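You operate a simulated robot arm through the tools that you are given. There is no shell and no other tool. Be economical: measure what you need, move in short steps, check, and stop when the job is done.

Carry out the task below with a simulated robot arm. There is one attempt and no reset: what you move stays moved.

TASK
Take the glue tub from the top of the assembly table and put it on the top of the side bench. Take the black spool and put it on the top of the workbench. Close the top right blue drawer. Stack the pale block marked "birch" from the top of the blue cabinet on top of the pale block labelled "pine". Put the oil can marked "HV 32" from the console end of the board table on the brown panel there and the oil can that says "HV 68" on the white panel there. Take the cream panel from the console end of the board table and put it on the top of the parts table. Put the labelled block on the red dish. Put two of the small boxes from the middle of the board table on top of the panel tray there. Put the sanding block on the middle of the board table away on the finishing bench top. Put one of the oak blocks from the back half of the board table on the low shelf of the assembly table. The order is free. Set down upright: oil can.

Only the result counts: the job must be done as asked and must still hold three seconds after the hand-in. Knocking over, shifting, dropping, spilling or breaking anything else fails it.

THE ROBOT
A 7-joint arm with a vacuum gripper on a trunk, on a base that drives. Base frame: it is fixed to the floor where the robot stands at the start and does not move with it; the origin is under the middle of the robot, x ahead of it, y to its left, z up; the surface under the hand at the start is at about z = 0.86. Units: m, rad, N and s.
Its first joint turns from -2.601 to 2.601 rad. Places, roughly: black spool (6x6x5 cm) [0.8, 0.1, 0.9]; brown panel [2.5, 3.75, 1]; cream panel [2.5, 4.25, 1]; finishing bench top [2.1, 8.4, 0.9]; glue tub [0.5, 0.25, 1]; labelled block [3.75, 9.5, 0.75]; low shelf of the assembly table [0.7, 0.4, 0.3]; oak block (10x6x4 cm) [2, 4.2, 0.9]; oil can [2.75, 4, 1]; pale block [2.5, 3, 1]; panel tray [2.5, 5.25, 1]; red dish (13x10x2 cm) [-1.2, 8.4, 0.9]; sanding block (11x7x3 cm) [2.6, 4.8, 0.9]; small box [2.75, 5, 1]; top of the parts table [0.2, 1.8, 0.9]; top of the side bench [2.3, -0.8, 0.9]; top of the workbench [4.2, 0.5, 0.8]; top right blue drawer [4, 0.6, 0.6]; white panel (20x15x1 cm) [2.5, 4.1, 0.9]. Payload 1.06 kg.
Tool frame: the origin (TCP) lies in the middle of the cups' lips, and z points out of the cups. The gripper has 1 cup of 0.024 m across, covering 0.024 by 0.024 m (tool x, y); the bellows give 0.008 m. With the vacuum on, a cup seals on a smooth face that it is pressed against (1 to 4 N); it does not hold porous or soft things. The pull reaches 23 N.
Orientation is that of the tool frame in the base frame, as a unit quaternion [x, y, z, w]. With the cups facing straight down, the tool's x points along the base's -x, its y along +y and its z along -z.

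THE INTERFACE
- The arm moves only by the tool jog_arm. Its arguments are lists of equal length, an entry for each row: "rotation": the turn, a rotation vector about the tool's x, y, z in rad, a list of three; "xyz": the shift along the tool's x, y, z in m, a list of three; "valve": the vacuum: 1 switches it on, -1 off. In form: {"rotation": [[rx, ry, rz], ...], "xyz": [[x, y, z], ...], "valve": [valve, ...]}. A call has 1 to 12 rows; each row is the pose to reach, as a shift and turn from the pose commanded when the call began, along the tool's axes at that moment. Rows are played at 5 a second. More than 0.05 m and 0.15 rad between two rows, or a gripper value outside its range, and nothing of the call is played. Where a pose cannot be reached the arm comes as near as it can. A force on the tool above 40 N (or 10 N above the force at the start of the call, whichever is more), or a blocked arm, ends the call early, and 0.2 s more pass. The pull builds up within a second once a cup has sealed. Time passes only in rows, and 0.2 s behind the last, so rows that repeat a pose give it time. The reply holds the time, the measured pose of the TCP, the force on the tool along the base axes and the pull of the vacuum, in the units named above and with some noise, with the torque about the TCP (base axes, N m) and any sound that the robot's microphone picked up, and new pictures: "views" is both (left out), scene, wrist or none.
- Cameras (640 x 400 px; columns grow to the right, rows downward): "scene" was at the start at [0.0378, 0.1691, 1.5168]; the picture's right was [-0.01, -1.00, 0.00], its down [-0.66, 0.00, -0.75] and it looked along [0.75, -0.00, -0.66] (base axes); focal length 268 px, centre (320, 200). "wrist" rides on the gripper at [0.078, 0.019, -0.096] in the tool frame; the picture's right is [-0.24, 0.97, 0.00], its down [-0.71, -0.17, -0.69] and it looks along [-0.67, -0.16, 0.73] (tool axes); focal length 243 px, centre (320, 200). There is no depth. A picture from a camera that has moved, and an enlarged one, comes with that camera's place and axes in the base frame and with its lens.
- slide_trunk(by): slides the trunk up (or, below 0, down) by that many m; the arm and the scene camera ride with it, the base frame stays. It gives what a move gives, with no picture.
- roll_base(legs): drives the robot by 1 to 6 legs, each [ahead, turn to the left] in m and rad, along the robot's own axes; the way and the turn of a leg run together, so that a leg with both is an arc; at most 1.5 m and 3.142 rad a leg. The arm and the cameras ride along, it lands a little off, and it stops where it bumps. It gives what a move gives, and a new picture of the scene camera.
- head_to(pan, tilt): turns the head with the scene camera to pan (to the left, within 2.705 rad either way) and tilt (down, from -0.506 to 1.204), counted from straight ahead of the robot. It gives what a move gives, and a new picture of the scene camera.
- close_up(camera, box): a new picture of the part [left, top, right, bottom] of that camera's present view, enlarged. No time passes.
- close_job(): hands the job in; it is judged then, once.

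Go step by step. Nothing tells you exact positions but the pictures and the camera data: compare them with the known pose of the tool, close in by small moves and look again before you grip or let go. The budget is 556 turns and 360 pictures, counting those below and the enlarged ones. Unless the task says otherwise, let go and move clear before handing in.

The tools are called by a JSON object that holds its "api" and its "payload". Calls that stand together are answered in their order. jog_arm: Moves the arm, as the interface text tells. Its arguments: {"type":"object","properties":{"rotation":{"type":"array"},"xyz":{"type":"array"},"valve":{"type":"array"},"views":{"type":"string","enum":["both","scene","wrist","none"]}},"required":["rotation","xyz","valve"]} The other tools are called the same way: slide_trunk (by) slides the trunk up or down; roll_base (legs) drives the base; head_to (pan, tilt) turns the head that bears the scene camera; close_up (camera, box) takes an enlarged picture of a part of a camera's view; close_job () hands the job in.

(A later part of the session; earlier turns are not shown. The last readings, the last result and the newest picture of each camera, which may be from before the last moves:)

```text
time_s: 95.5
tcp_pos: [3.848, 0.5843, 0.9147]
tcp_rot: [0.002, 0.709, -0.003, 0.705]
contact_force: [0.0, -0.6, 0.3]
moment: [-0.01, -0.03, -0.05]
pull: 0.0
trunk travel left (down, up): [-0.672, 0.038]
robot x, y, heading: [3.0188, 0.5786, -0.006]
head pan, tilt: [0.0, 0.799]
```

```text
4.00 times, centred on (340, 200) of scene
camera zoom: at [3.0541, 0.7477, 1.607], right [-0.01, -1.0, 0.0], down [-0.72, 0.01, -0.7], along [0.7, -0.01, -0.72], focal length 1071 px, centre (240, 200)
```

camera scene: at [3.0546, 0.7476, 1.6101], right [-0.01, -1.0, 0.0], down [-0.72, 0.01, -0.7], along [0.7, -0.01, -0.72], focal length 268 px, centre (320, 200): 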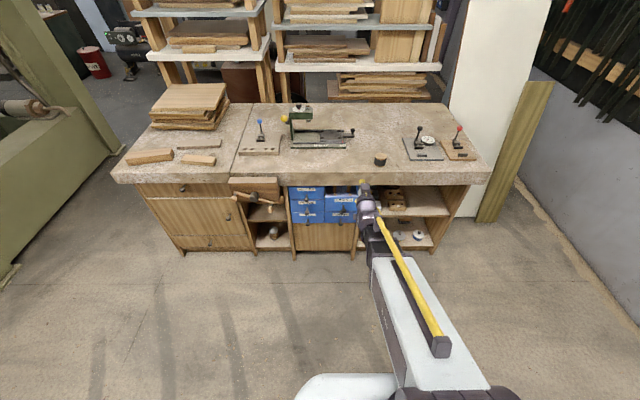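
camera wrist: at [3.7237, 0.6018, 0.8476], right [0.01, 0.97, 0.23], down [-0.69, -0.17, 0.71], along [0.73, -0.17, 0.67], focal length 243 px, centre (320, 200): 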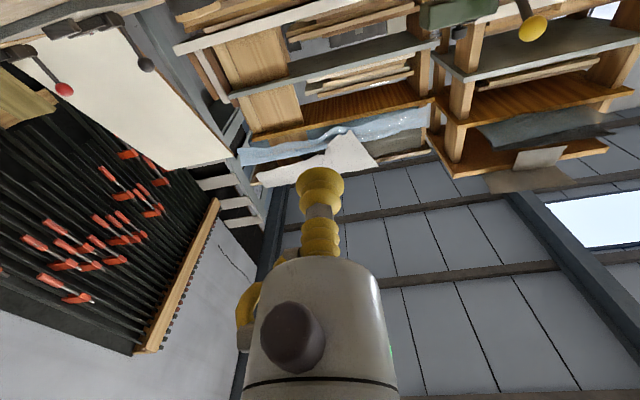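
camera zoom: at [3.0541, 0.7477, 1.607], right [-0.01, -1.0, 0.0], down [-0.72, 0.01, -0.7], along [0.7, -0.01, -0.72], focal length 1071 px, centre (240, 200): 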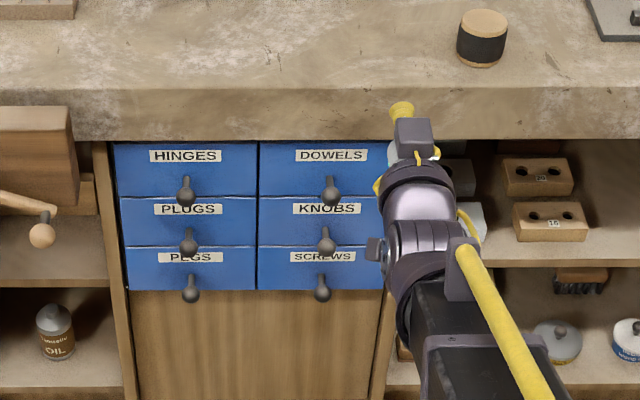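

Drawer shut. Return the tool to pointing down.

{"api": "jog_arm", "payload": {"rotation": [[0, 0.143, 0], [0, 0.286, 0], [0, 0.428, 0], [0, 0.571, 0], [0, 0.714, 0], [0, 0.857, 0], [0, 1.0, 0], [0, 1.142, 0], [0, 1.285, 0], [0, 1.428, 0], [0, 1.569, 0]], "xyz": [[-0.02, 0, -0.01], [-0.04, 0, -0.02], [-0.06, 0, -0.03], [-0.08, 0, -0.04], [-0.1, 0, -0.05], [-0.12, 0, -0.06], [-0.14, 0, -0.07], [-0.16, 0, -0.08], [-0.18, 0, -0.09], [-0.2, 0, -0.11], [-0.24, 0, -0.13]], "valve": [-1, -1, -1, -1, -1, -1, -1, -1, -1, -1, -1], "views": "none"}}

{"api": "head_to", "payload": {"pan": 1.8, "tilt": 0.35}}

```text
time_s: 97.9
tcp_pos: [3.7202, 0.5829, 1.1556]
tcp_rot: [0.003, 1.0, 0.0, -0.003]
contact_force: [-0.6, 0.5, -1.2]
moment: [0.01, -0.03, 0.0]
pull: 0.1
out of reach, approached as far as the arm can: row 2
trunk travel left (down, up): [-0.672, 0.038]
robot x, y, heading: [3.02, 0.5819, -0.005]
head pan, tilt: [0.0, 0.799]
```

```text
time_s: 99.7
tcp_pos: [3.7197, 0.5841, 1.1547]
tcp_rot: [0.003, 1.0, 0.0, -0.001]
contact_force: [-0.4, 0.7, 0.8]
moment: [-0.01, 0.02, -0.02]
pull: 0.0
trunk travel left (down, up): [-0.672, 0.038]
robot x, y, heading: [3.0179, 0.5734, -0.004]
head pan, tilt: [1.799, 0.351]
camera scene: at [2.953, 0.8391, 1.6466], right [0.98, 0.22, 0.0], down [0.08, -0.34, -0.94], along [-0.21, 0.92, -0.34], focal length 268 px, centre (320, 200)
```

scene: 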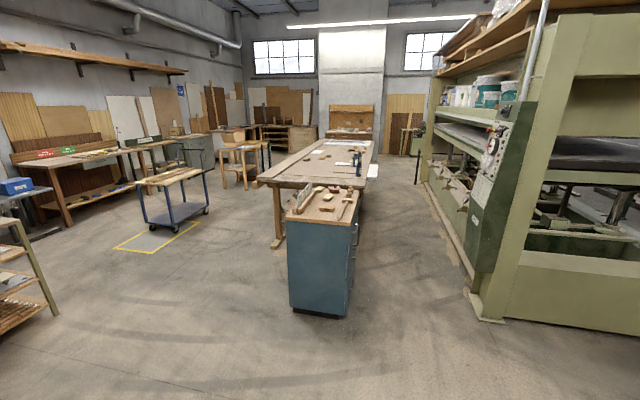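

{"api": "close_up", "payload": {"camera": "scene", "box": [240, 110, 400, 230]}}

```text
3.33 times, centred on (320, 170) of scene
camera zoom: at [2.953, 0.8391, 1.6466], right [0.98, 0.22, 0.0], down [0.08, -0.34, -0.94], along [-0.21, 0.92, -0.34], focal length 892 px, centre (320, 300)
```

zoom: 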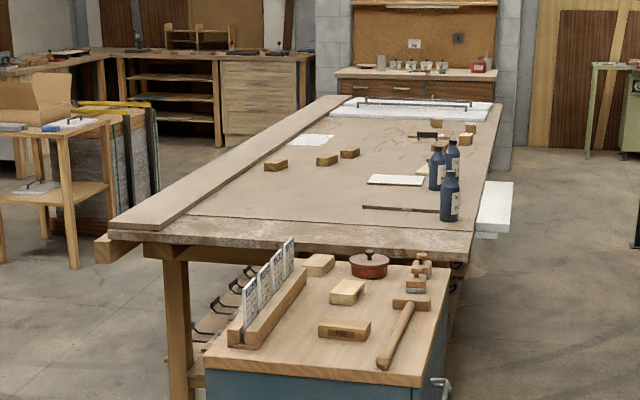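

The blue cabinet holds several pale blocks; the aisle right of it gives access. Driving there.

{"api": "roll_base", "payload": {"legs": [[0, 1.41], [1.3, 0], [0.75, 0], [0, 1.72]]}}

```text
time_s: 117.5
tcp_pos: [2.649, 2.6597, 1.1547]
tcp_rot: [0.999, -0.042, 0.002, 0.0]
contact_force: [-0.3, -1.1, 1.1]
moment: [-0.02, 0.0, 0.02]
pull: 0.0
trunk travel left (down, up): [-0.672, 0.038]
robot x, y, heading: [3.3492, 2.6131, 3.054]
head pan, tilt: [1.799, 0.351]
camera scene: at [3.3916, 2.3455, 1.6466], right [-0.99, -0.14, 0.0], down [-0.05, 0.34, -0.94], along [0.14, -0.93, -0.34], focal length 268 px, centre (320, 200)
```

scene: 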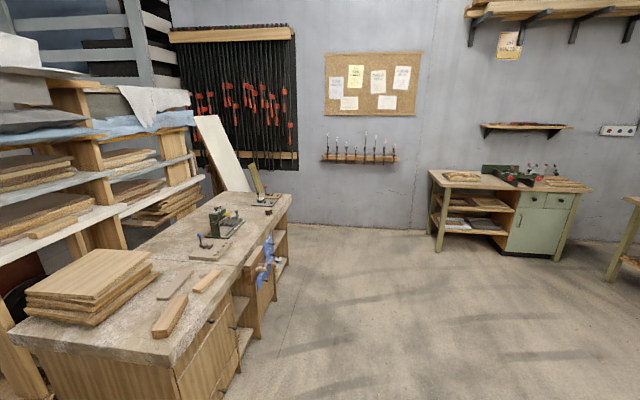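

{"api": "head_to", "payload": {"pan": 0.0, "tilt": 0.75}}

{"api": "close_up", "payload": {"camera": "scene", "box": [160, 90, 480, 290]}}

{"api": "jog_arm", "payload": {"rotation": [[0, 0, 0], [0, 0, 0]], "xyz": [[0, 0, 0], [0, 0, 0]], "valve": [-1, -1], "views": "wrist"}}

```text
time_s: 119.3
tcp_pos: [2.6489, 2.6614, 1.1549]
tcp_rot: [0.999, -0.042, 0.001, 0.0]
contact_force: [-0.1, -0.5, 0.1]
moment: [0.0, 0.0, 0.0]
pull: 0.1
trunk travel left (down, up): [-0.672, 0.038]
robot x, y, heading: [3.3457, 2.6112, 3.054]
head pan, tilt: [0.0, 0.75]
camera scene: at [3.2956, 2.4446, 1.611], right [0.08, 1.0, 0.0], down [0.68, -0.06, -0.73], along [-0.73, 0.06, -0.68], focal length 268 px, centre (320, 200)
```

scene: 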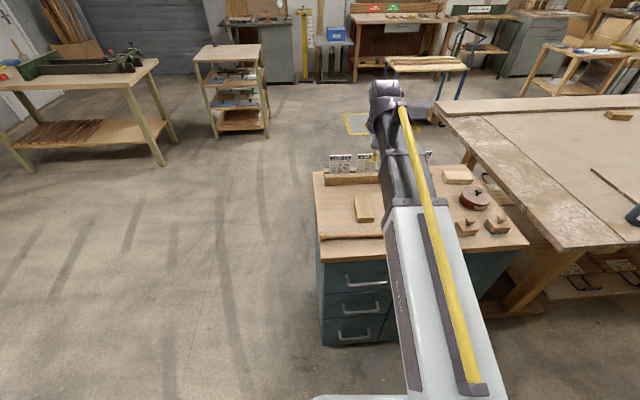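

```text
2.00 times, centred on (320, 190) of scene
camera zoom: at [3.2956, 2.4446, 1.611], right [0.08, 1.0, 0.0], down [0.68, -0.06, -0.73], along [-0.73, 0.06, -0.68], focal length 535 px, centre (320, 220)
```

zoom: 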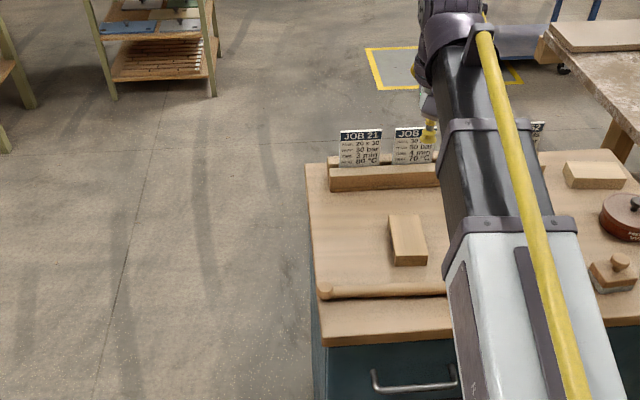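

```text
time_s: 119.9
tcp_pos: [2.6486, 2.6602, 1.154]
tcp_rot: [0.999, -0.042, 0.002, 0.0]
contact_force: [0.2, 0.1, -1.1]
moment: [0.01, -0.01, 0.02]
pull: 0.0
trunk travel left (down, up): [-0.672, 0.038]
robot x, y, heading: [3.3484, 2.6129, 3.058]
head pan, tilt: [0.0, 0.75]
camera wrist: at [2.7254, 2.6348, 1.2516], right [-0.32, -0.95, 0.0], down [-0.69, 0.23, 0.68], along [-0.65, 0.22, -0.73], focal length 243 px, centre (320, 200)
```

wrist: 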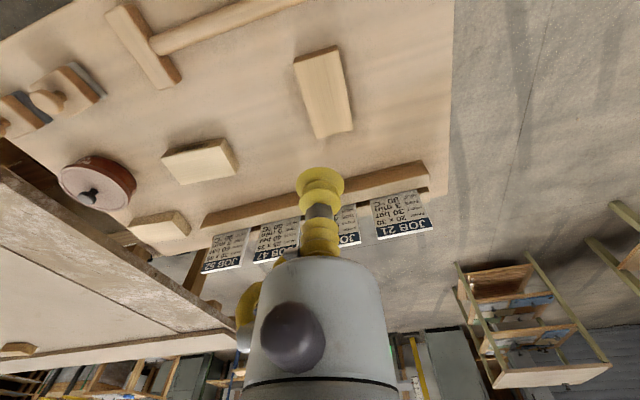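

{"api": "close_up", "payload": {"camera": "wrist", "box": [130, 30, 370, 250]}}

```text
1.82 times, centred on (250, 140) of wrist
camera zoom: at [2.7254, 2.6348, 1.2516], right [-0.32, -0.95, 0.0], down [-0.69, 0.23, 0.68], along [-0.65, 0.22, -0.73], focal length 441 px, centre (447, 309)
```

zoom: 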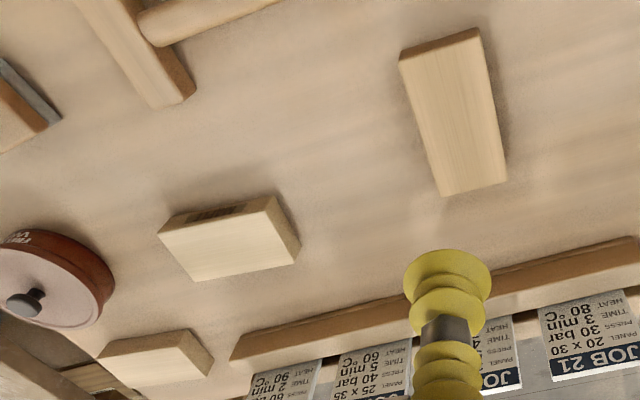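

{"api": "jog_arm", "payload": {"rotation": [[0, 0, 0.143], [0, 0, 0.286], [0, 0, 0.428], [0, 0, 0.571], [0, 0, 0.714], [0, 0, 0.857], [0, 0, 1.0], [0, 0, 1.142], [0, 0, 1.285], [0, 0, 1.4], [0, 0, 1.4]], "xyz": [[0, 0.03, 0], [0, 0.06, 0], [0, 0.09, 0], [0, 0.12, 0], [0, 0.15, 0], [0, 0.18, 0], [0, 0.2, 0.0], [0, 0.22, 0.0], [-0.02, 0.24, 0.02], [-0.03, 0.26, 0.04], [-0.03, 0.28, 0.04]], "valve": [-1, -1, -1, -1, -1, -1, -1, -1, -1, -1, -1]}}

{"api": "close_up", "payload": {"camera": "scene", "box": [320, 140, 520, 260]}}

```text
time_s: 122.3
tcp_pos: [2.5942, 2.3829, 1.1152]
tcp_rot: [0.737, -0.675, 0.001, 0.0]
contact_force: [0.5, -0.5, -0.2]
moment: [0.02, 0.01, -0.01]
pull: 0.0
trunk travel left (down, up): [-0.672, 0.038]
robot x, y, heading: [3.3511, 2.6115, 3.06]
head pan, tilt: [0.0, 0.75]
camera scene: at [3.2956, 2.4446, 1.611], right [0.08, 1.0, 0.0], down [0.68, -0.06, -0.73], along [-0.73, 0.06, -0.68], focal length 268 px, centre (320, 200)
camera wrist: at [2.5818, 2.3023, 1.211], right [-0.99, 0.15, 0.0], down [0.11, 0.72, 0.69], along [0.11, 0.68, -0.73], focal length 243 px, centre (320, 200)
```

scene: 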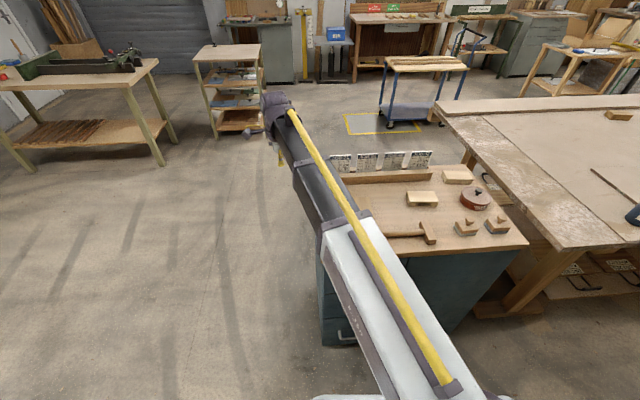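
wrist: 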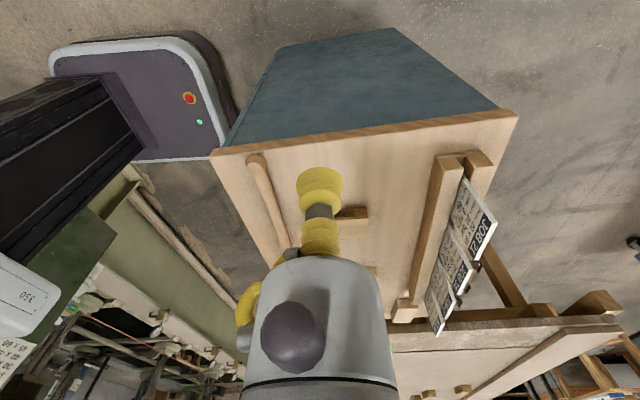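

```text
3.20 times, centred on (420, 200) of scene
camera zoom: at [3.2956, 2.4446, 1.611], right [0.08, 1.0, 0.0], down [0.68, -0.06, -0.73], along [-0.73, 0.06, -0.68], focal length 856 px, centre (0, 200)
```

zoom: 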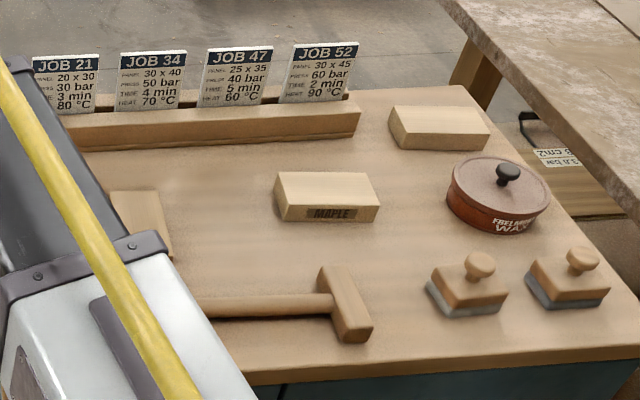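

{"api": "close_up", "payload": {"camera": "wrist", "box": [260, 140, 420, 290]}}

```text
2.67 times, centred on (340, 215) of wrist
camera zoom: at [2.5818, 2.3023, 1.211], right [-0.99, 0.15, 0.0], down [0.11, 0.72, 0.69], along [0.11, 0.68, -0.73], focal length 647 px, centre (267, 160)
```

zoom: 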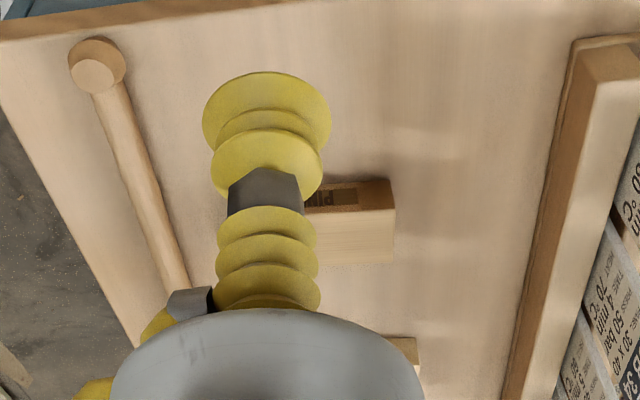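

{"api": "jog_arm", "payload": {"rotation": [[0, 0, 0], [0, 0, 0]], "xyz": [[0, -0.04, 0], [0, -0.08, 0]], "valve": [-1, -1], "views": "none"}}

{"api": "close_up", "payload": {"camera": "wrist", "box": [320, 140, 480, 290]}}

```text
time_s: 122.9
tcp_pos: [2.676, 2.3883, 1.113]
tcp_rot: [0.737, -0.676, 0.001, -0.001]
contact_force: [-1.0, 0.6, -0.2]
moment: [0.0, -0.01, 0.0]
pull: 0.1
trunk travel left (down, up): [-0.672, 0.038]
robot x, y, heading: [3.3505, 2.6151, 3.057]
head pan, tilt: [0.0, 0.75]
```

```text
2.67 times, centred on (400, 215) of wrist
camera zoom: at [2.6649, 2.3094, 1.2091], right [-0.99, 0.15, 0.0], down [0.11, 0.72, 0.69], along [0.1, 0.68, -0.73], focal length 647 px, centre (107, 160)
```

zoom: 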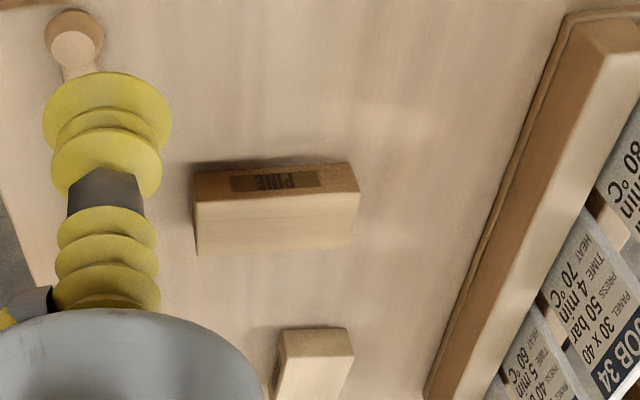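

"PINE" confirmed on the near-left block, "MAPLE" on the middle one, so birch is the far-right one near (2.42, 3.1) – to be checked. I reset the tool and shift the base toward it.

{"api": "jog_arm", "payload": {"rotation": [[0, 0, -0.143], [0, 0, -0.286], [0, 0, -0.428], [0, 0, -0.571], [0, 0, -0.714], [0, 0, -0.857], [0, 0, -1.0], [0, 0, -1.142], [0, 0, -1.285], [0, 0, -1.4]], "xyz": [[-0.02, 0, -0.01], [-0.04, 0, -0.02], [-0.06, 0, -0.03], [-0.08, 0, -0.04], [-0.1, 0, -0.05], [-0.12, 0, -0.06], [-0.14, 0, -0.06], [-0.16, 0, -0.06], [-0.18, 0, -0.06], [-0.2, 0, -0.06]], "valve": [-1, -1, -1, -1, -1, -1, -1, -1, -1, -1], "views": "none"}}

{"api": "roll_base", "payload": {"legs": [[0, -1.5], [0.36, 0], [0, 1.58]]}}

```text
time_s: 125.1
tcp_pos: [2.657, 2.5904, 1.175]
tcp_rot: [0.999, -0.041, 0.001, -0.001]
contact_force: [0.4, 0.2, -0.1]
moment: [0.02, 0.01, 0.0]
pull: 0.0
trunk travel left (down, up): [-0.672, 0.038]
robot x, y, heading: [3.3469, 2.605, 3.056]
head pan, tilt: [0.0, 0.75]
```

```text
time_s: 134.8
tcp_pos: [2.6605, 2.9009, 1.1753]
tcp_rot: [1.0, -0.009, 0.002, 0.0]
contact_force: [0.0, -0.4, 1.3]
moment: [0.01, -0.03, 0.02]
pull: 0.1
trunk travel left (down, up): [-0.672, 0.038]
robot x, y, heading: [3.3487, 2.9688, 3.12]
head pan, tilt: [0.0, 0.75]
camera scene: at [3.3075, 2.7965, 1.611], right [0.02, 1.0, 0.0], down [0.68, -0.01, -0.73], along [-0.73, 0.01, -0.68], focal length 268 px, centre (320, 200)
```

scene: 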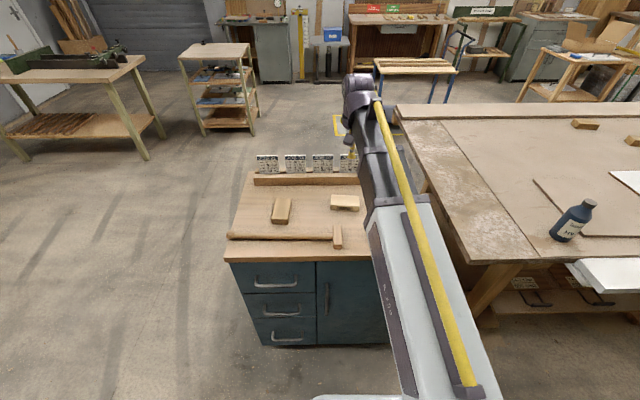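

{"api": "jog_arm", "payload": {"rotation": [[0, 0, 0], [0, 0, 0], [0, 0, 0], [0, 0, 0], [0, 0, 0]], "xyz": [[-0.033, -0.033, 0], [-0.066, -0.066, 0], [-0.1, -0.1, 0], [-0.13, -0.14, 0], [-0.15, -0.18, 0.02]], "valve": [-1, -1, -1, -1, -1], "views": "wrist"}}

{"api": "close_up", "payload": {"camera": "scene", "box": [240, 140, 480, 270]}}

```text
time_s: 136.0
tcp_pos: [2.5142, 3.0836, 1.1521]
tcp_rot: [1.0, -0.009, 0.002, 0.0]
contact_force: [-0.4, -0.2, 0.3]
moment: [-0.03, 0.03, -0.02]
pull: 0.1
trunk travel left (down, up): [-0.672, 0.038]
robot x, y, heading: [3.3474, 2.9663, 3.12]
head pan, tilt: [0.0, 0.75]
camera wrist: at [2.5913, 3.0622, 1.2489], right [-0.25, -0.97, 0.0], down [-0.71, 0.18, 0.68], along [-0.66, 0.17, -0.73], focal length 243 px, centre (320, 200)
```

wrist: 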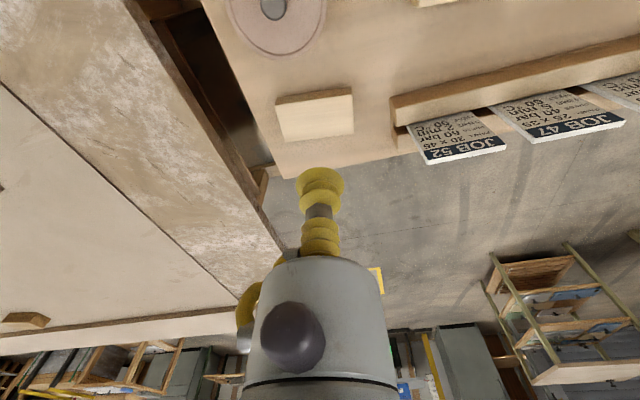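

```text
2.67 times, centred on (360, 205) of scene
camera zoom: at [3.3072, 2.797, 1.611], right [0.02, 1.0, 0.0], down [0.68, -0.01, -0.73], along [-0.73, 0.01, -0.68], focal length 714 px, centre (213, 187)
```

zoom: 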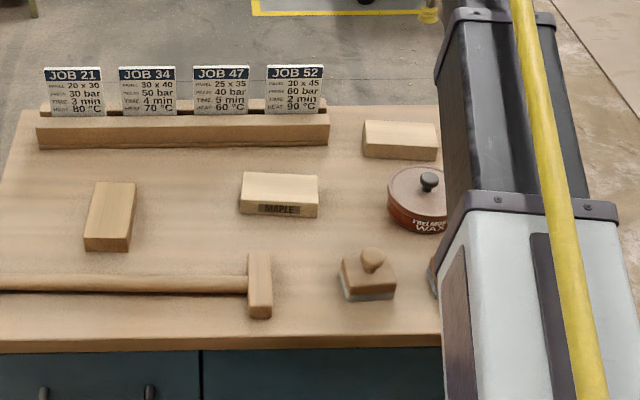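

{"api": "jog_arm", "payload": {"rotation": [[0, 0, 0], [0, 0, 0], [0, 0, 0], [0, 0, 0], [0, 0, 0], [0, 0, 0], [0, 0, 0], [0, 0, 0]], "xyz": [[-0.04, -0.01, 0], [-0.078, -0.022, 0], [-0.078, -0.022, 0.05], [-0.078, -0.022, 0.1], [-0.078, -0.022, 0.15], [-0.078, -0.022, 0.19], [-0.078, -0.022, 0.22], [-0.078, -0.022, 0.22]], "valve": [-1, -1, -1, -1, -1, -1, -1, -1], "views": "wrist"}}

```text
time_s: 137.8
tcp_pos: [2.4352, 3.1068, 0.9322]
tcp_rot: [1.0, -0.01, 0.002, 0.001]
contact_force: [0.3, 0.9, 0.6]
moment: [0.0, 0.03, 0.01]
pull: 0.0
trunk travel left (down, up): [-0.672, 0.038]
robot x, y, heading: [3.3529, 2.9633, 3.125]
head pan, tilt: [0.0, 0.75]
camera wrist: at [2.5131, 3.087, 1.029], right [-0.25, -0.97, 0.0], down [-0.71, 0.18, 0.68], along [-0.66, 0.17, -0.73], focal length 243 px, centre (320, 200)
```

wrist: 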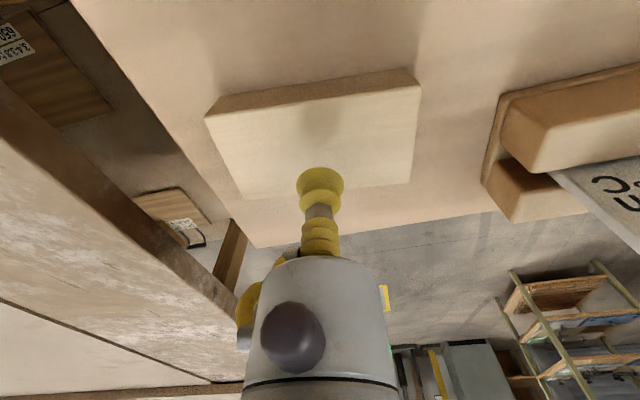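

{"api": "jog_arm", "payload": {"rotation": [[0, 0, 0], [0, 0, 0], [0, 0, 0], [0, 0, 0], [0, 0, 0]], "xyz": [[0.006, 0, 0.01], [0.006, 0, 0.02], [0.006, 0, 0.027], [0.006, 0, 0.034], [0.006, 0, 0.034]], "valve": [1, 1, 1, 1, 1], "views": "none"}}

```text
time_s: 139.0
tcp_pos: [2.4424, 3.107, 0.903]
tcp_rot: [1.0, -0.009, 0.0, -0.001]
contact_force: [-7.9, 2.7, 21.7]
moment: [-0.05, -0.09, -0.01]
pull: 23.2
trunk travel left (down, up): [-0.672, 0.038]
robot x, y, heading: [3.3509, 2.9648, 3.125]
head pan, tilt: [0.0, 0.75]
```

{"api": "jog_arm", "payload": {"rotation": [[0, 0, 0], [0, 0, 0], [0, 0, 0], [0, 0, 0], [0, 0, 0]], "xyz": [[0, 0, -0.01], [0, 0, -0.05], [0, 0, -0.1], [0, 0, -0.15], [0, 0, -0.18]], "valve": [1, 1, 1, 1, 1], "views": "none"}}

{"api": "jog_arm", "payload": {"rotation": [[0, 0, 0.143], [0, 0, 0.286], [0, 0, 0.428], [0, 0, 0.571], [0, 0, 0.714], [0, 0, 0.857], [0, 0, 1.0], [0, 0, 1.142], [0, 0, 1.285], [0, 0, 1.428], [0, 0, 1.556]], "xyz": [[0.014, 0.04, 0], [0.028, 0.08, 0], [0.042, 0.12, 0], [0.056, 0.16, 0], [0.07, 0.2, 0], [0.084, 0.24, 0], [0.098, 0.28, 0], [0.112, 0.32, 0], [0.126, 0.36, 0], [0.14, 0.4, 0], [0.155, 0.4415, 0]], "valve": [1, 1, 1, 1, 1, 1, 1, 1, 1, 1, 1]}}

```text
time_s: 140.2
tcp_pos: [2.4423, 3.1077, 1.082]
tcp_rot: [1.0, -0.009, 0.001, 0.0]
contact_force: [-0.1, 0.5, -1.8]
moment: [0.02, 0.0, 0.02]
pull: 22.5
trunk travel left (down, up): [-0.672, 0.038]
robot x, y, heading: [3.3536, 2.9629, 3.119]
head pan, tilt: [0.0, 0.75]
```

```text
time_s: 142.6
tcp_pos: [2.5886, 2.6627, 1.078]
tcp_rot: [-0.704, 0.71, 0.0, 0.001]
contact_force: [-0.1, 0.2, -1.3]
moment: [-0.01, -0.03, -0.04]
pull: 23.1
trunk travel left (down, up): [-0.672, 0.038]
robot x, y, heading: [3.3462, 2.967, 3.123]
head pan, tilt: [0.0, 0.75]
camera scene: at [3.3075, 2.7963, 1.611], right [0.02, 1.0, 0.0], down [0.68, -0.01, -0.73], along [-0.73, 0.01, -0.68], focal length 268 px, centre (320, 200)
camera wrist: at [2.5694, 2.5848, 1.1746], right [-0.97, 0.24, 0.0], down [0.17, 0.71, 0.69], along [0.17, 0.67, -0.73], focal length 243 px, centre (320, 200)
```

scene: 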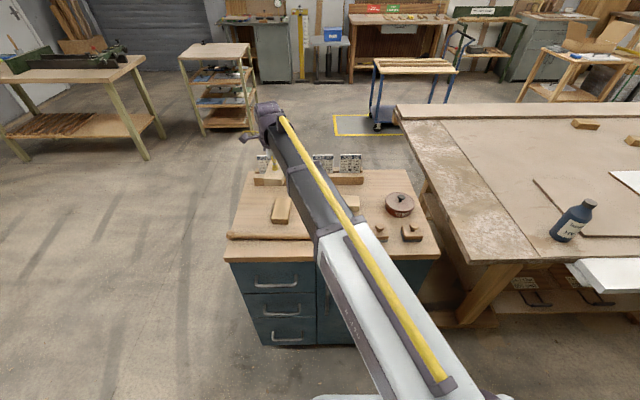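
wrist: 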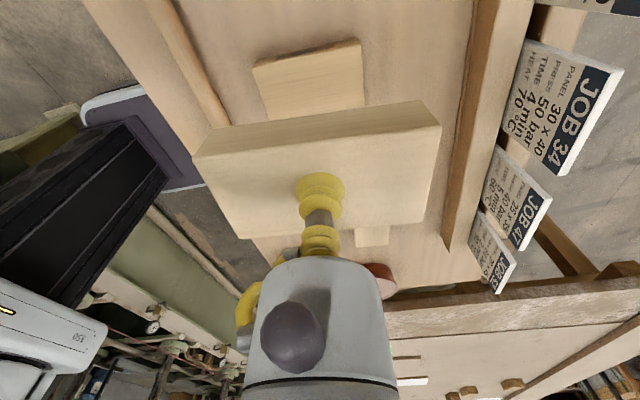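

{"api": "jog_arm", "payload": {"rotation": [[0, 0, -0.06], [0, 0, -0.06], [0, 0, -0.06], [0, 0, -0.06]], "xyz": [[-0.003, -0.0125, 0.03], [-0.003, -0.0125, 0.07], [-0.003, -0.0125, 0.105], [-0.003, -0.0125, 0.105]], "valve": [1, 1, 1, 1]}}

{"api": "close_up", "payload": {"camera": "scene", "box": [220, 150, 360, 260]}}

```text
time_s: 143.6
tcp_pos: [2.603, 2.6665, 0.9722]
tcp_rot: [0.726, -0.688, 0.0, -0.001]
contact_force: [0.3, -0.1, -1.3]
moment: [0.01, -0.01, 0.0]
pull: 22.8
trunk travel left (down, up): [-0.672, 0.038]
robot x, y, heading: [3.3506, 2.9676, 3.12]
head pan, tilt: [0.0, 0.75]
camera scene: at [3.3074, 2.7966, 1.611], right [0.02, 1.0, 0.0], down [0.68, -0.01, -0.73], along [-0.73, 0.01, -0.68], focal length 268 px, centre (320, 200)
camera wrist: at [2.5873, 2.5861, 1.0697], right [-0.98, 0.18, 0.0], down [0.13, 0.72, 0.69], along [0.13, 0.67, -0.73], focal length 243 px, centre (320, 200)
```

scene: 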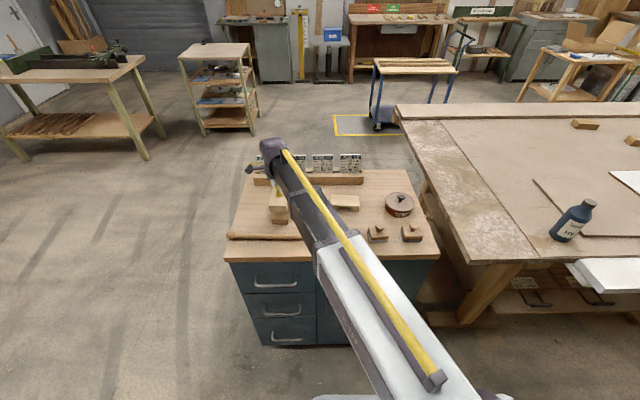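
wrist: 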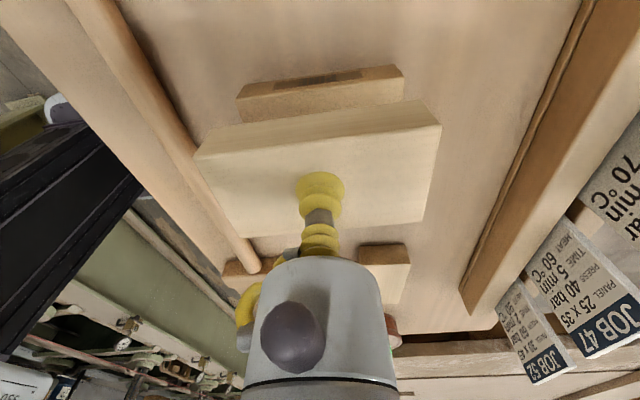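

```text
3.64 times, centred on (290, 205) of scene
camera zoom: at [3.3074, 2.7966, 1.611], right [0.02, 1.0, 0.0], down [0.68, -0.01, -0.73], along [-0.73, 0.01, -0.68], focal length 973 px, centre (429, 182)
```

zoom: 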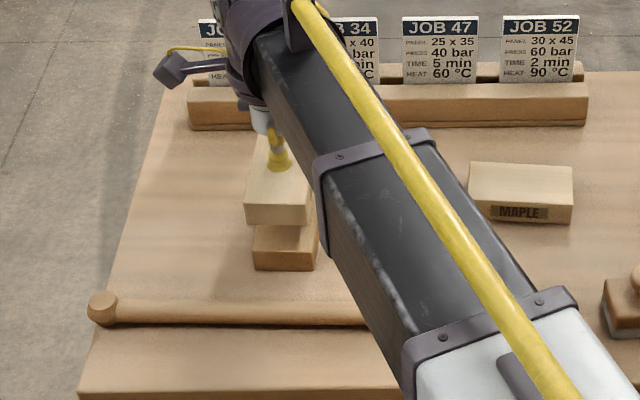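

{"api": "close_up", "payload": {"camera": "wrist", "box": [180, 50, 460, 225]}}

```text
2.29 times, centred on (320, 138) of wrist
camera zoom: at [2.5873, 2.5861, 1.0697], right [-0.98, 0.18, 0.0], down [0.13, 0.72, 0.69], along [0.13, 0.67, -0.73], focal length 555 px, centre (320, 343)
```

zoom: 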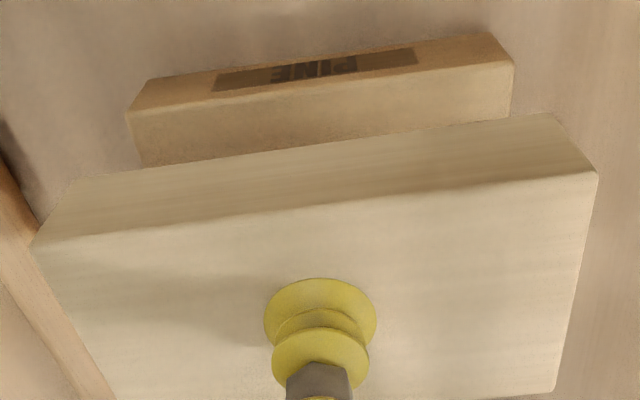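

Birch lines up with pine in both views. Lower onto it.

{"api": "jog_arm", "payload": {"rotation": [[0, 0, 0], [0, 0, 0], [0, 0, 0], [0, 0, 0], [0, 0, 0]], "xyz": [[0, 0, 0.008], [0, 0, 0.014], [0, 0, 0.02], [0, 0, 0.024], [0, 0, 0.024]], "valve": [1, 1, 1, 1, 1], "views": "none"}}

```text
time_s: 144.8
tcp_pos: [2.6017, 2.6645, 0.9509]
tcp_rot: [0.727, -0.687, 0.002, -0.002]
contact_force: [-0.2, -0.3, -1.1]
moment: [0.02, 0.04, 0.01]
pull: 23.1
trunk travel left (down, up): [-0.672, 0.038]
robot x, y, heading: [3.3502, 2.967, 3.123]
head pan, tilt: [0.0, 0.75]
```

{"api": "jog_arm", "payload": {"rotation": [[0, 0, 0], [0, 0, 0], [0, 0, 0], [0, 0, 0]], "xyz": [[0, 0, 0.004], [0, 0, 0.008], [0, 0, 0.011], [0, 0, 0.011]], "valve": [1, 1, 1, 1], "views": "none"}}

```text
time_s: 145.8
tcp_pos: [2.6039, 2.6639, 0.9395]
tcp_rot: [0.727, -0.687, 0.001, -0.002]
contact_force: [0.5, 0.0, -1.7]
moment: [-0.02, 0.01, -0.04]
pull: 22.8
trunk travel left (down, up): [-0.672, 0.038]
robot x, y, heading: [3.3508, 2.9637, 3.121]
head pan, tilt: [0.0, 0.75]
```

{"api": "jog_arm", "payload": {"rotation": [[0, 0, 0], [0, 0, 0], [0, 0, 0], [0, 0, 0]], "xyz": [[0, 0, 0.003], [0, 0, 0.006], [0, 0, 0.009], [0, 0, 0.009]], "valve": [1, 1, 1, 1], "views": "wrist"}}

```text
time_s: 146.8
tcp_pos: [2.6053, 2.6652, 0.9338]
tcp_rot: [0.726, -0.687, -0.001, 0.0]
contact_force: [-5.5, -1.9, 20.1]
moment: [-0.01, -0.02, 0.03]
pull: 23.0
trunk travel left (down, up): [-0.672, 0.038]
robot x, y, heading: [3.3518, 2.9682, 3.125]
head pan, tilt: [0.0, 0.75]
camera wrist: at [2.5901, 2.5857, 1.0291], right [-0.98, 0.18, 0.0], down [0.13, 0.72, 0.68], along [0.12, 0.67, -0.73], focal length 243 px, centre (320, 200)
```

wrist: 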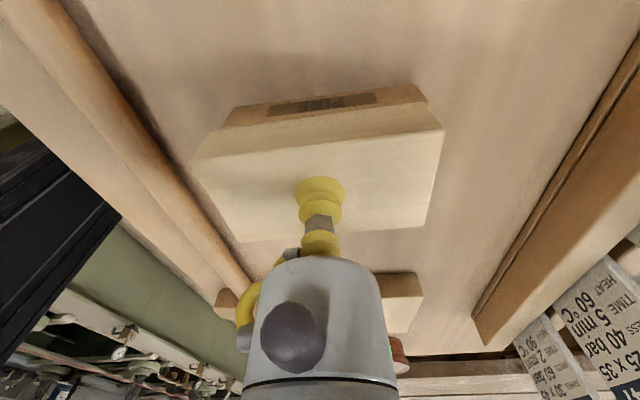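

{"api": "jog_arm", "payload": {"rotation": [[0, 0, 0], [0, 0, 0], [0, 0, 0], [0, 0, 0], [0, 0, 0], [0, 0, 0], [0, 0, 0], [0, 0, 0], [0, 0, 0]], "xyz": [[0, 0, -0.003], [0, 0, -0.004], [0, 0, -0.004], [0, 0, -0.004], [0, 0, -0.006], [0, 0, -0.012], [0, 0, -0.06], [0, 0, -0.11], [0, 0, -0.16]], "valve": [1, -1, -1, -1, -1, -1, -1, -1, -1]}}

{"api": "close_up", "payload": {"camera": "scene", "box": [220, 150, 360, 260]}}

```text
time_s: 148.8
tcp_pos: [2.6018, 2.6691, 1.088]
tcp_rot: [0.727, -0.687, 0.001, -0.001]
contact_force: [0.3, -0.5, 1.2]
moment: [-0.01, 0.0, 0.01]
pull: 0.1
trunk travel left (down, up): [-0.672, 0.038]
robot x, y, heading: [3.3544, 2.9693, 3.122]
head pan, tilt: [0.0, 0.75]
camera scene: at [3.3075, 2.7966, 1.6109], right [0.02, 1.0, 0.0], down [0.68, -0.01, -0.73], along [-0.73, 0.01, -0.68], focal length 268 px, centre (320, 200)
camera wrist: at [2.5866, 2.5894, 1.1845], right [-0.98, 0.18, 0.0], down [0.13, 0.72, 0.69], along [0.13, 0.67, -0.73], focal length 243 px, centre (320, 200)
```

scene: 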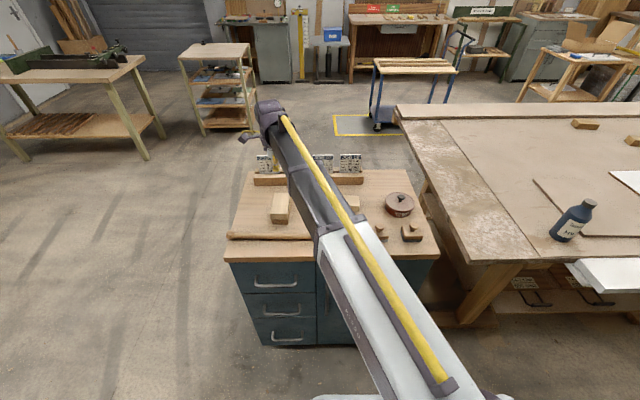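
wrist: 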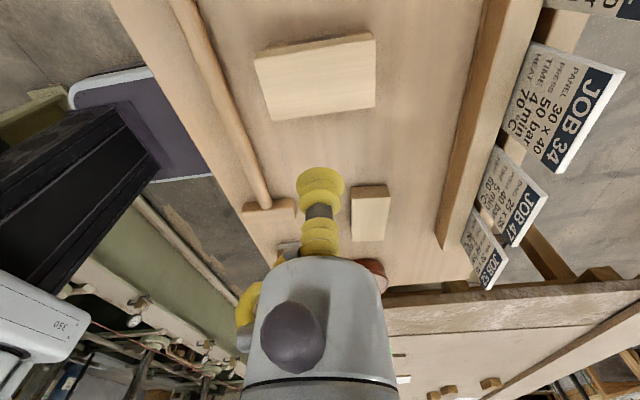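

```text
3.64 times, centred on (290, 205) of scene
camera zoom: at [3.3075, 2.7966, 1.6109], right [0.02, 1.0, 0.0], down [0.68, -0.01, -0.73], along [-0.73, 0.01, -0.68], focal length 973 px, centre (429, 182)
```

zoom: 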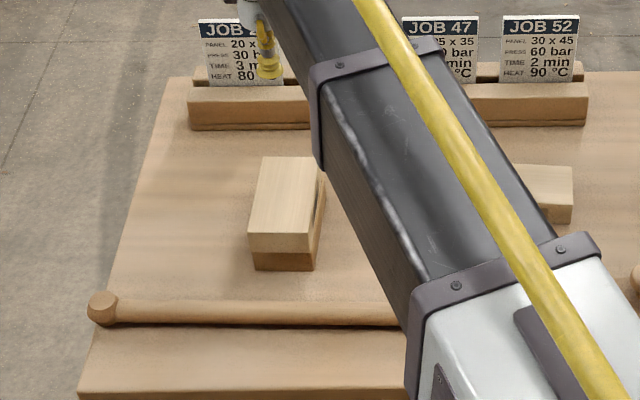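

Stack stands. Next the oil cans: reset the tool, raise, and drive along the aisle.

{"api": "jog_arm", "payload": {"rotation": [[0, 0, -0.143], [0, 0, -0.286], [0, 0, -0.428], [0, 0, -0.571], [0, 0, -0.714], [0, 0, -0.857], [0, 0, -1.0], [0, 0, -1.142], [0, 0, -1.285], [0, 0, -1.4], [0, 0, -1.496]], "xyz": [[-0.02, 0, -0.02], [-0.05, 0, -0.04], [-0.08, -0.01, -0.06], [-0.11, -0.01, -0.08], [-0.14, -0.02, -0.1], [-0.17, -0.02, -0.12], [-0.2, -0.03, -0.13], [-0.22, -0.04, -0.13], [-0.24, -0.05, -0.13], [-0.27, -0.06, -0.13], [-0.29, -0.07, -0.13]], "valve": [-1, -1, -1, -1, -1, -1, -1, -1, -1, -1, -1], "views": "none"}}

{"api": "roll_base", "payload": {"legs": [[0, -1.55], [0.95, 0], [0, 1.57]]}}

```text
time_s: 151.2
tcp_pos: [2.6557, 2.9594, 1.2201]
tcp_rot: [1.0, -0.009, 0.002, 0.0]
contact_force: [0.7, 0.8, -0.3]
moment: [-0.02, -0.01, 0.02]
pull: 0.1
trunk travel left (down, up): [-0.672, 0.038]
robot x, y, heading: [3.3524, 2.967, 3.127]
head pan, tilt: [0.0, 0.75]
```

```text
time_s: 163.8
tcp_pos: [2.689, 3.9386, 1.2211]
tcp_rot: [1.0, -0.03, 0.001, 0.0]
contact_force: [-0.3, 0.2, 0.0]
moment: [0.0, 0.01, -0.05]
pull: 0.1
trunk travel left (down, up): [-0.672, 0.038]
robot x, y, heading: [3.3826, 3.9112, 3.081]
head pan, tilt: [0.0, 0.75]
camera scene: at [3.3324, 3.7495, 1.611], right [0.06, 1.0, 0.0], down [0.68, -0.04, -0.73], along [-0.73, 0.05, -0.68], focal length 268 px, centre (320, 200)
```

scene: 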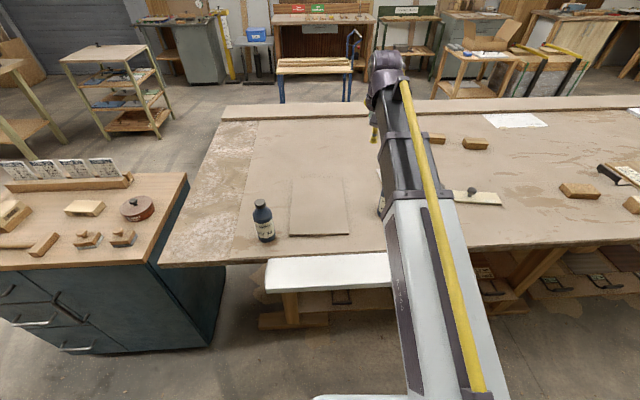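

{"api": "close_up", "payload": {"camera": "scene", "box": [230, 100, 400, 260]}}

{"api": "jog_arm", "payload": {"rotation": [[0, 0, 0], [0, 0, 0], [0, 0, 0], [0, 0, 0], [0, 0, 0], [0, 0, 0], [0, 0, 0], [0, 0, 0]], "xyz": [[0, 0.05, 0], [0, 0.1, 0], [0, 0.15, 0], [0, 0.2, 0], [0, 0.25, 0], [0, 0.3, 0], [0, 0.35, 0], [0, 0.4, 0]], "valve": [-1, -1, -1, -1, -1, -1, -1, -1]}}

```text
2.50 times, centred on (315, 180) of scene
camera zoom: at [3.3324, 3.7495, 1.611], right [0.06, 1.0, 0.0], down [0.68, -0.04, -0.73], along [-0.73, 0.05, -0.68], focal length 669 px, centre (332, 250)
```

zoom: 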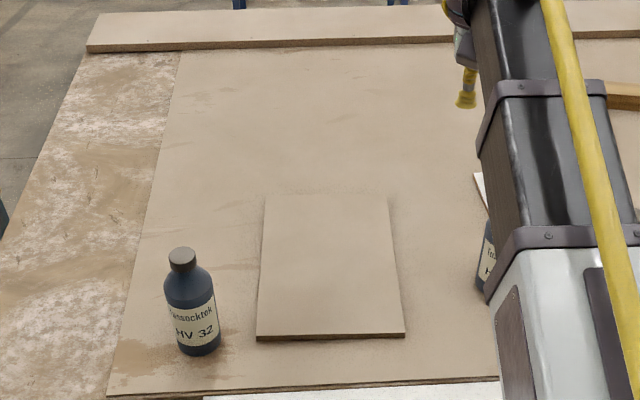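

```text
time_s: 165.6
tcp_pos: [2.664, 3.5369, 1.2205]
tcp_rot: [1.0, -0.031, 0.001, -0.001]
contact_force: [-0.1, 0.6, 0.4]
moment: [0.04, 0.01, -0.01]
pull: 0.0
trunk travel left (down, up): [-0.672, 0.038]
robot x, y, heading: [3.3778, 3.9202, 3.081]
head pan, tilt: [0.0, 0.75]
camera scene: at [3.3323, 3.7491, 1.6109], right [0.06, 1.0, 0.0], down [0.68, -0.04, -0.73], along [-0.73, 0.05, -0.68], focal length 268 px, centre (320, 200)
camera wrist: at [2.7401, 3.5131, 1.3175], right [-0.29, -0.96, 0.0], down [-0.7, 0.21, 0.68], along [-0.65, 0.2, -0.73], focal length 243 px, centre (320, 200)
```

scene: 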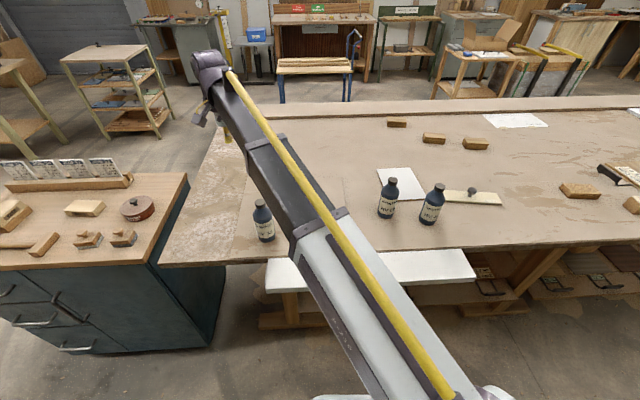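
wrist: 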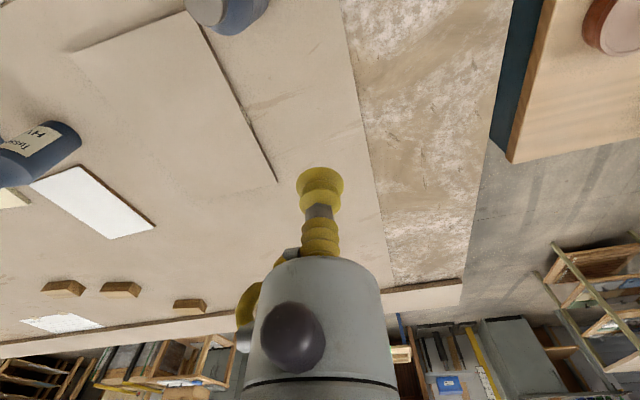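

{"api": "close_up", "payload": {"camera": "scene", "box": [360, 150, 530, 250]}}

{"api": "close_up", "payload": {"camera": "scene", "box": [340, 90, 640, 240]}}

```text
3.76 times, centred on (445, 200) of scene
camera zoom: at [3.3323, 3.7491, 1.6109], right [0.06, 1.0, 0.0], down [0.68, -0.04, -0.73], along [-0.73, 0.05, -0.68], focal length 1008 px, centre (-151, 200)
```

zoom: 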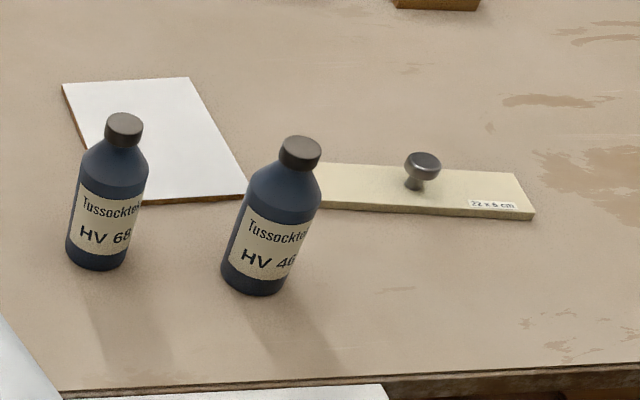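

```text
2.13 times, centred on (490, 165) of scene
camera zoom: at [3.3323, 3.7491, 1.6109], right [0.06, 1.0, 0.0], down [0.68, -0.04, -0.73], along [-0.73, 0.05, -0.68], focal length 571 px, centre (-43, 275)
```

zoom: 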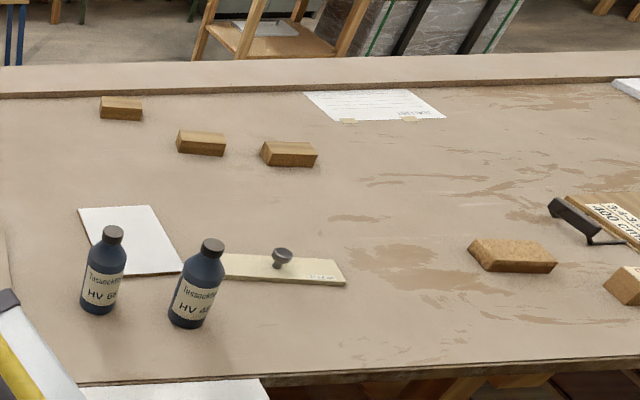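

HV 32 stands left, HV 68 middle, HV 46 right. HV 32's cap is at about (2.72, 3.605, 1.05); I go above it.

{"api": "jog_arm", "payload": {"rotation": [[0, 0, 0], [0, 0, 0], [0, 0, 0], [0, 0, 0], [0, 0, 0]], "xyz": [[0.025, -0.035, 0], [0.052, -0.071, 0], [0.052, -0.071, 0.05], [0.052, -0.071, 0.1], [0.052, -0.071, 0.12]], "valve": [-1, -1, -1, -1, -1], "views": "wrist"}}

{"api": "close_up", "payload": {"camera": "scene", "box": [200, 130, 360, 260]}}

```text
time_s: 166.8
tcp_pos: [2.7189, 3.6034, 1.1002]
tcp_rot: [1.0, -0.03, 0.002, 0.0]
contact_force: [0.4, -1.0, -1.2]
moment: [0.01, 0.01, -0.01]
pull: 0.0
trunk travel left (down, up): [-0.672, 0.038]
robot x, y, heading: [3.3838, 3.9175, 3.083]
head pan, tilt: [0.0, 0.75]
camera wrist: at [2.7955, 3.5808, 1.1976], right [-0.29, -0.96, 0.0], down [-0.7, 0.21, 0.68], along [-0.65, 0.2, -0.73], focal length 243 px, centre (320, 200)
```

wrist: 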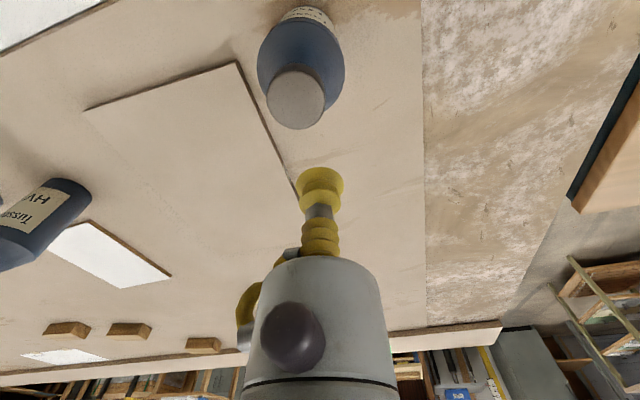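

```text
3.08 times, centred on (280, 195) of scene
camera zoom: at [3.3324, 3.7496, 1.611], right [0.06, 1.0, 0.0], down [0.68, -0.04, -0.73], along [-0.73, 0.05, -0.68], focal length 824 px, centre (443, 215)
```

zoom: 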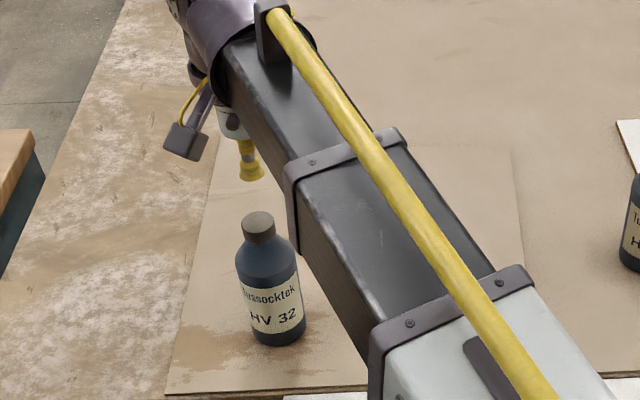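

{"api": "jog_arm", "payload": {"rotation": [[0, 0, 0], [0, 0, 0], [0, 0, 0]], "xyz": [[0.016, -0.004, 0], [0.032, -0.008, 0], [0.032, -0.008, 0.01]], "valve": [-1, -1, -1], "views": "wrist"}}

{"api": "close_up", "payload": {"camera": "scene", "box": [220, 150, 340, 250]}}

```text
time_s: 167.6
tcp_pos: [2.7513, 3.6145, 1.0904]
tcp_rot: [1.0, -0.031, 0.001, -0.001]
contact_force: [-0.5, 0.5, 0.9]
moment: [-0.01, 0.02, -0.01]
pull: 0.0
trunk travel left (down, up): [-0.672, 0.038]
robot x, y, heading: [3.3802, 3.9171, 3.079]
head pan, tilt: [0.0, 0.75]
camera wrist: at [2.8287, 3.59, 1.1869], right [-0.29, -0.96, 0.0], down [-0.7, 0.21, 0.68], along [-0.65, 0.2, -0.73], focal length 243 px, centre (320, 200)
```

wrist: 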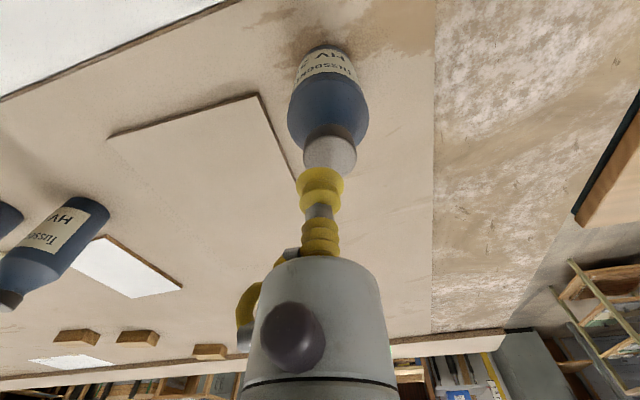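

```text
4.00 times, centred on (280, 200) of scene
camera zoom: at [3.3324, 3.7496, 1.611], right [0.06, 1.0, 0.0], down [0.68, -0.04, -0.73], along [-0.73, 0.05, -0.68], focal length 1071 px, centre (480, 200)
```

zoom: 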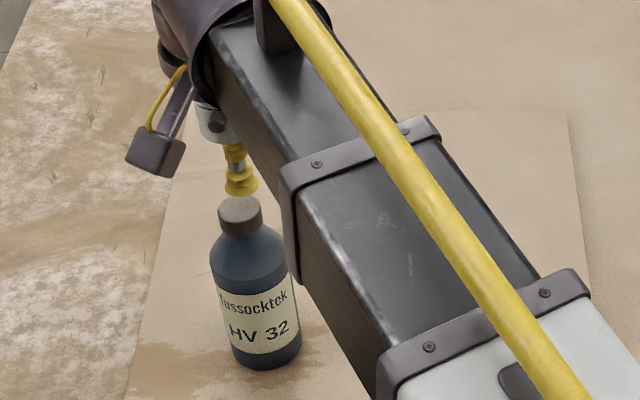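

{"api": "jog_arm", "payload": {"rotation": [[0, 0, 0], [0, 0, 0], [0, 0, 0], [0, 0, 0], [0, 0, 0], [0, 0, 0]], "xyz": [[0.002, 0.007, 0.006], [0.002, 0.007, 0.014], [0.002, 0.007, 0.02], [0.002, 0.007, 0.025], [0.002, 0.007, 0.028], [0.002, 0.007, 0.028]], "valve": [1, 1, 1, 1, 1, 1], "views": "wrist"}}

```text
time_s: 169.0
tcp_pos: [2.7553, 3.6059, 1.063]
tcp_rot: [1.0, -0.03, 0.001, 0.0]
contact_force: [3.1, -1.4, 18.0]
moment: [0.03, 0.0, 0.01]
pull: 22.2
trunk travel left (down, up): [-0.672, 0.038]
robot x, y, heading: [3.3891, 3.9174, 3.077]
head pan, tilt: [0.0, 0.75]
camera wrist: at [2.8326, 3.5826, 1.1604], right [-0.29, -0.96, 0.0], down [-0.7, 0.21, 0.68], along [-0.65, 0.2, -0.73], focal length 243 px, centre (320, 200)
```

wrist: 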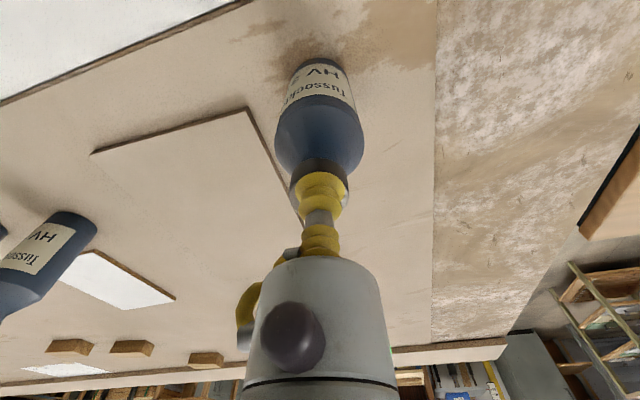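

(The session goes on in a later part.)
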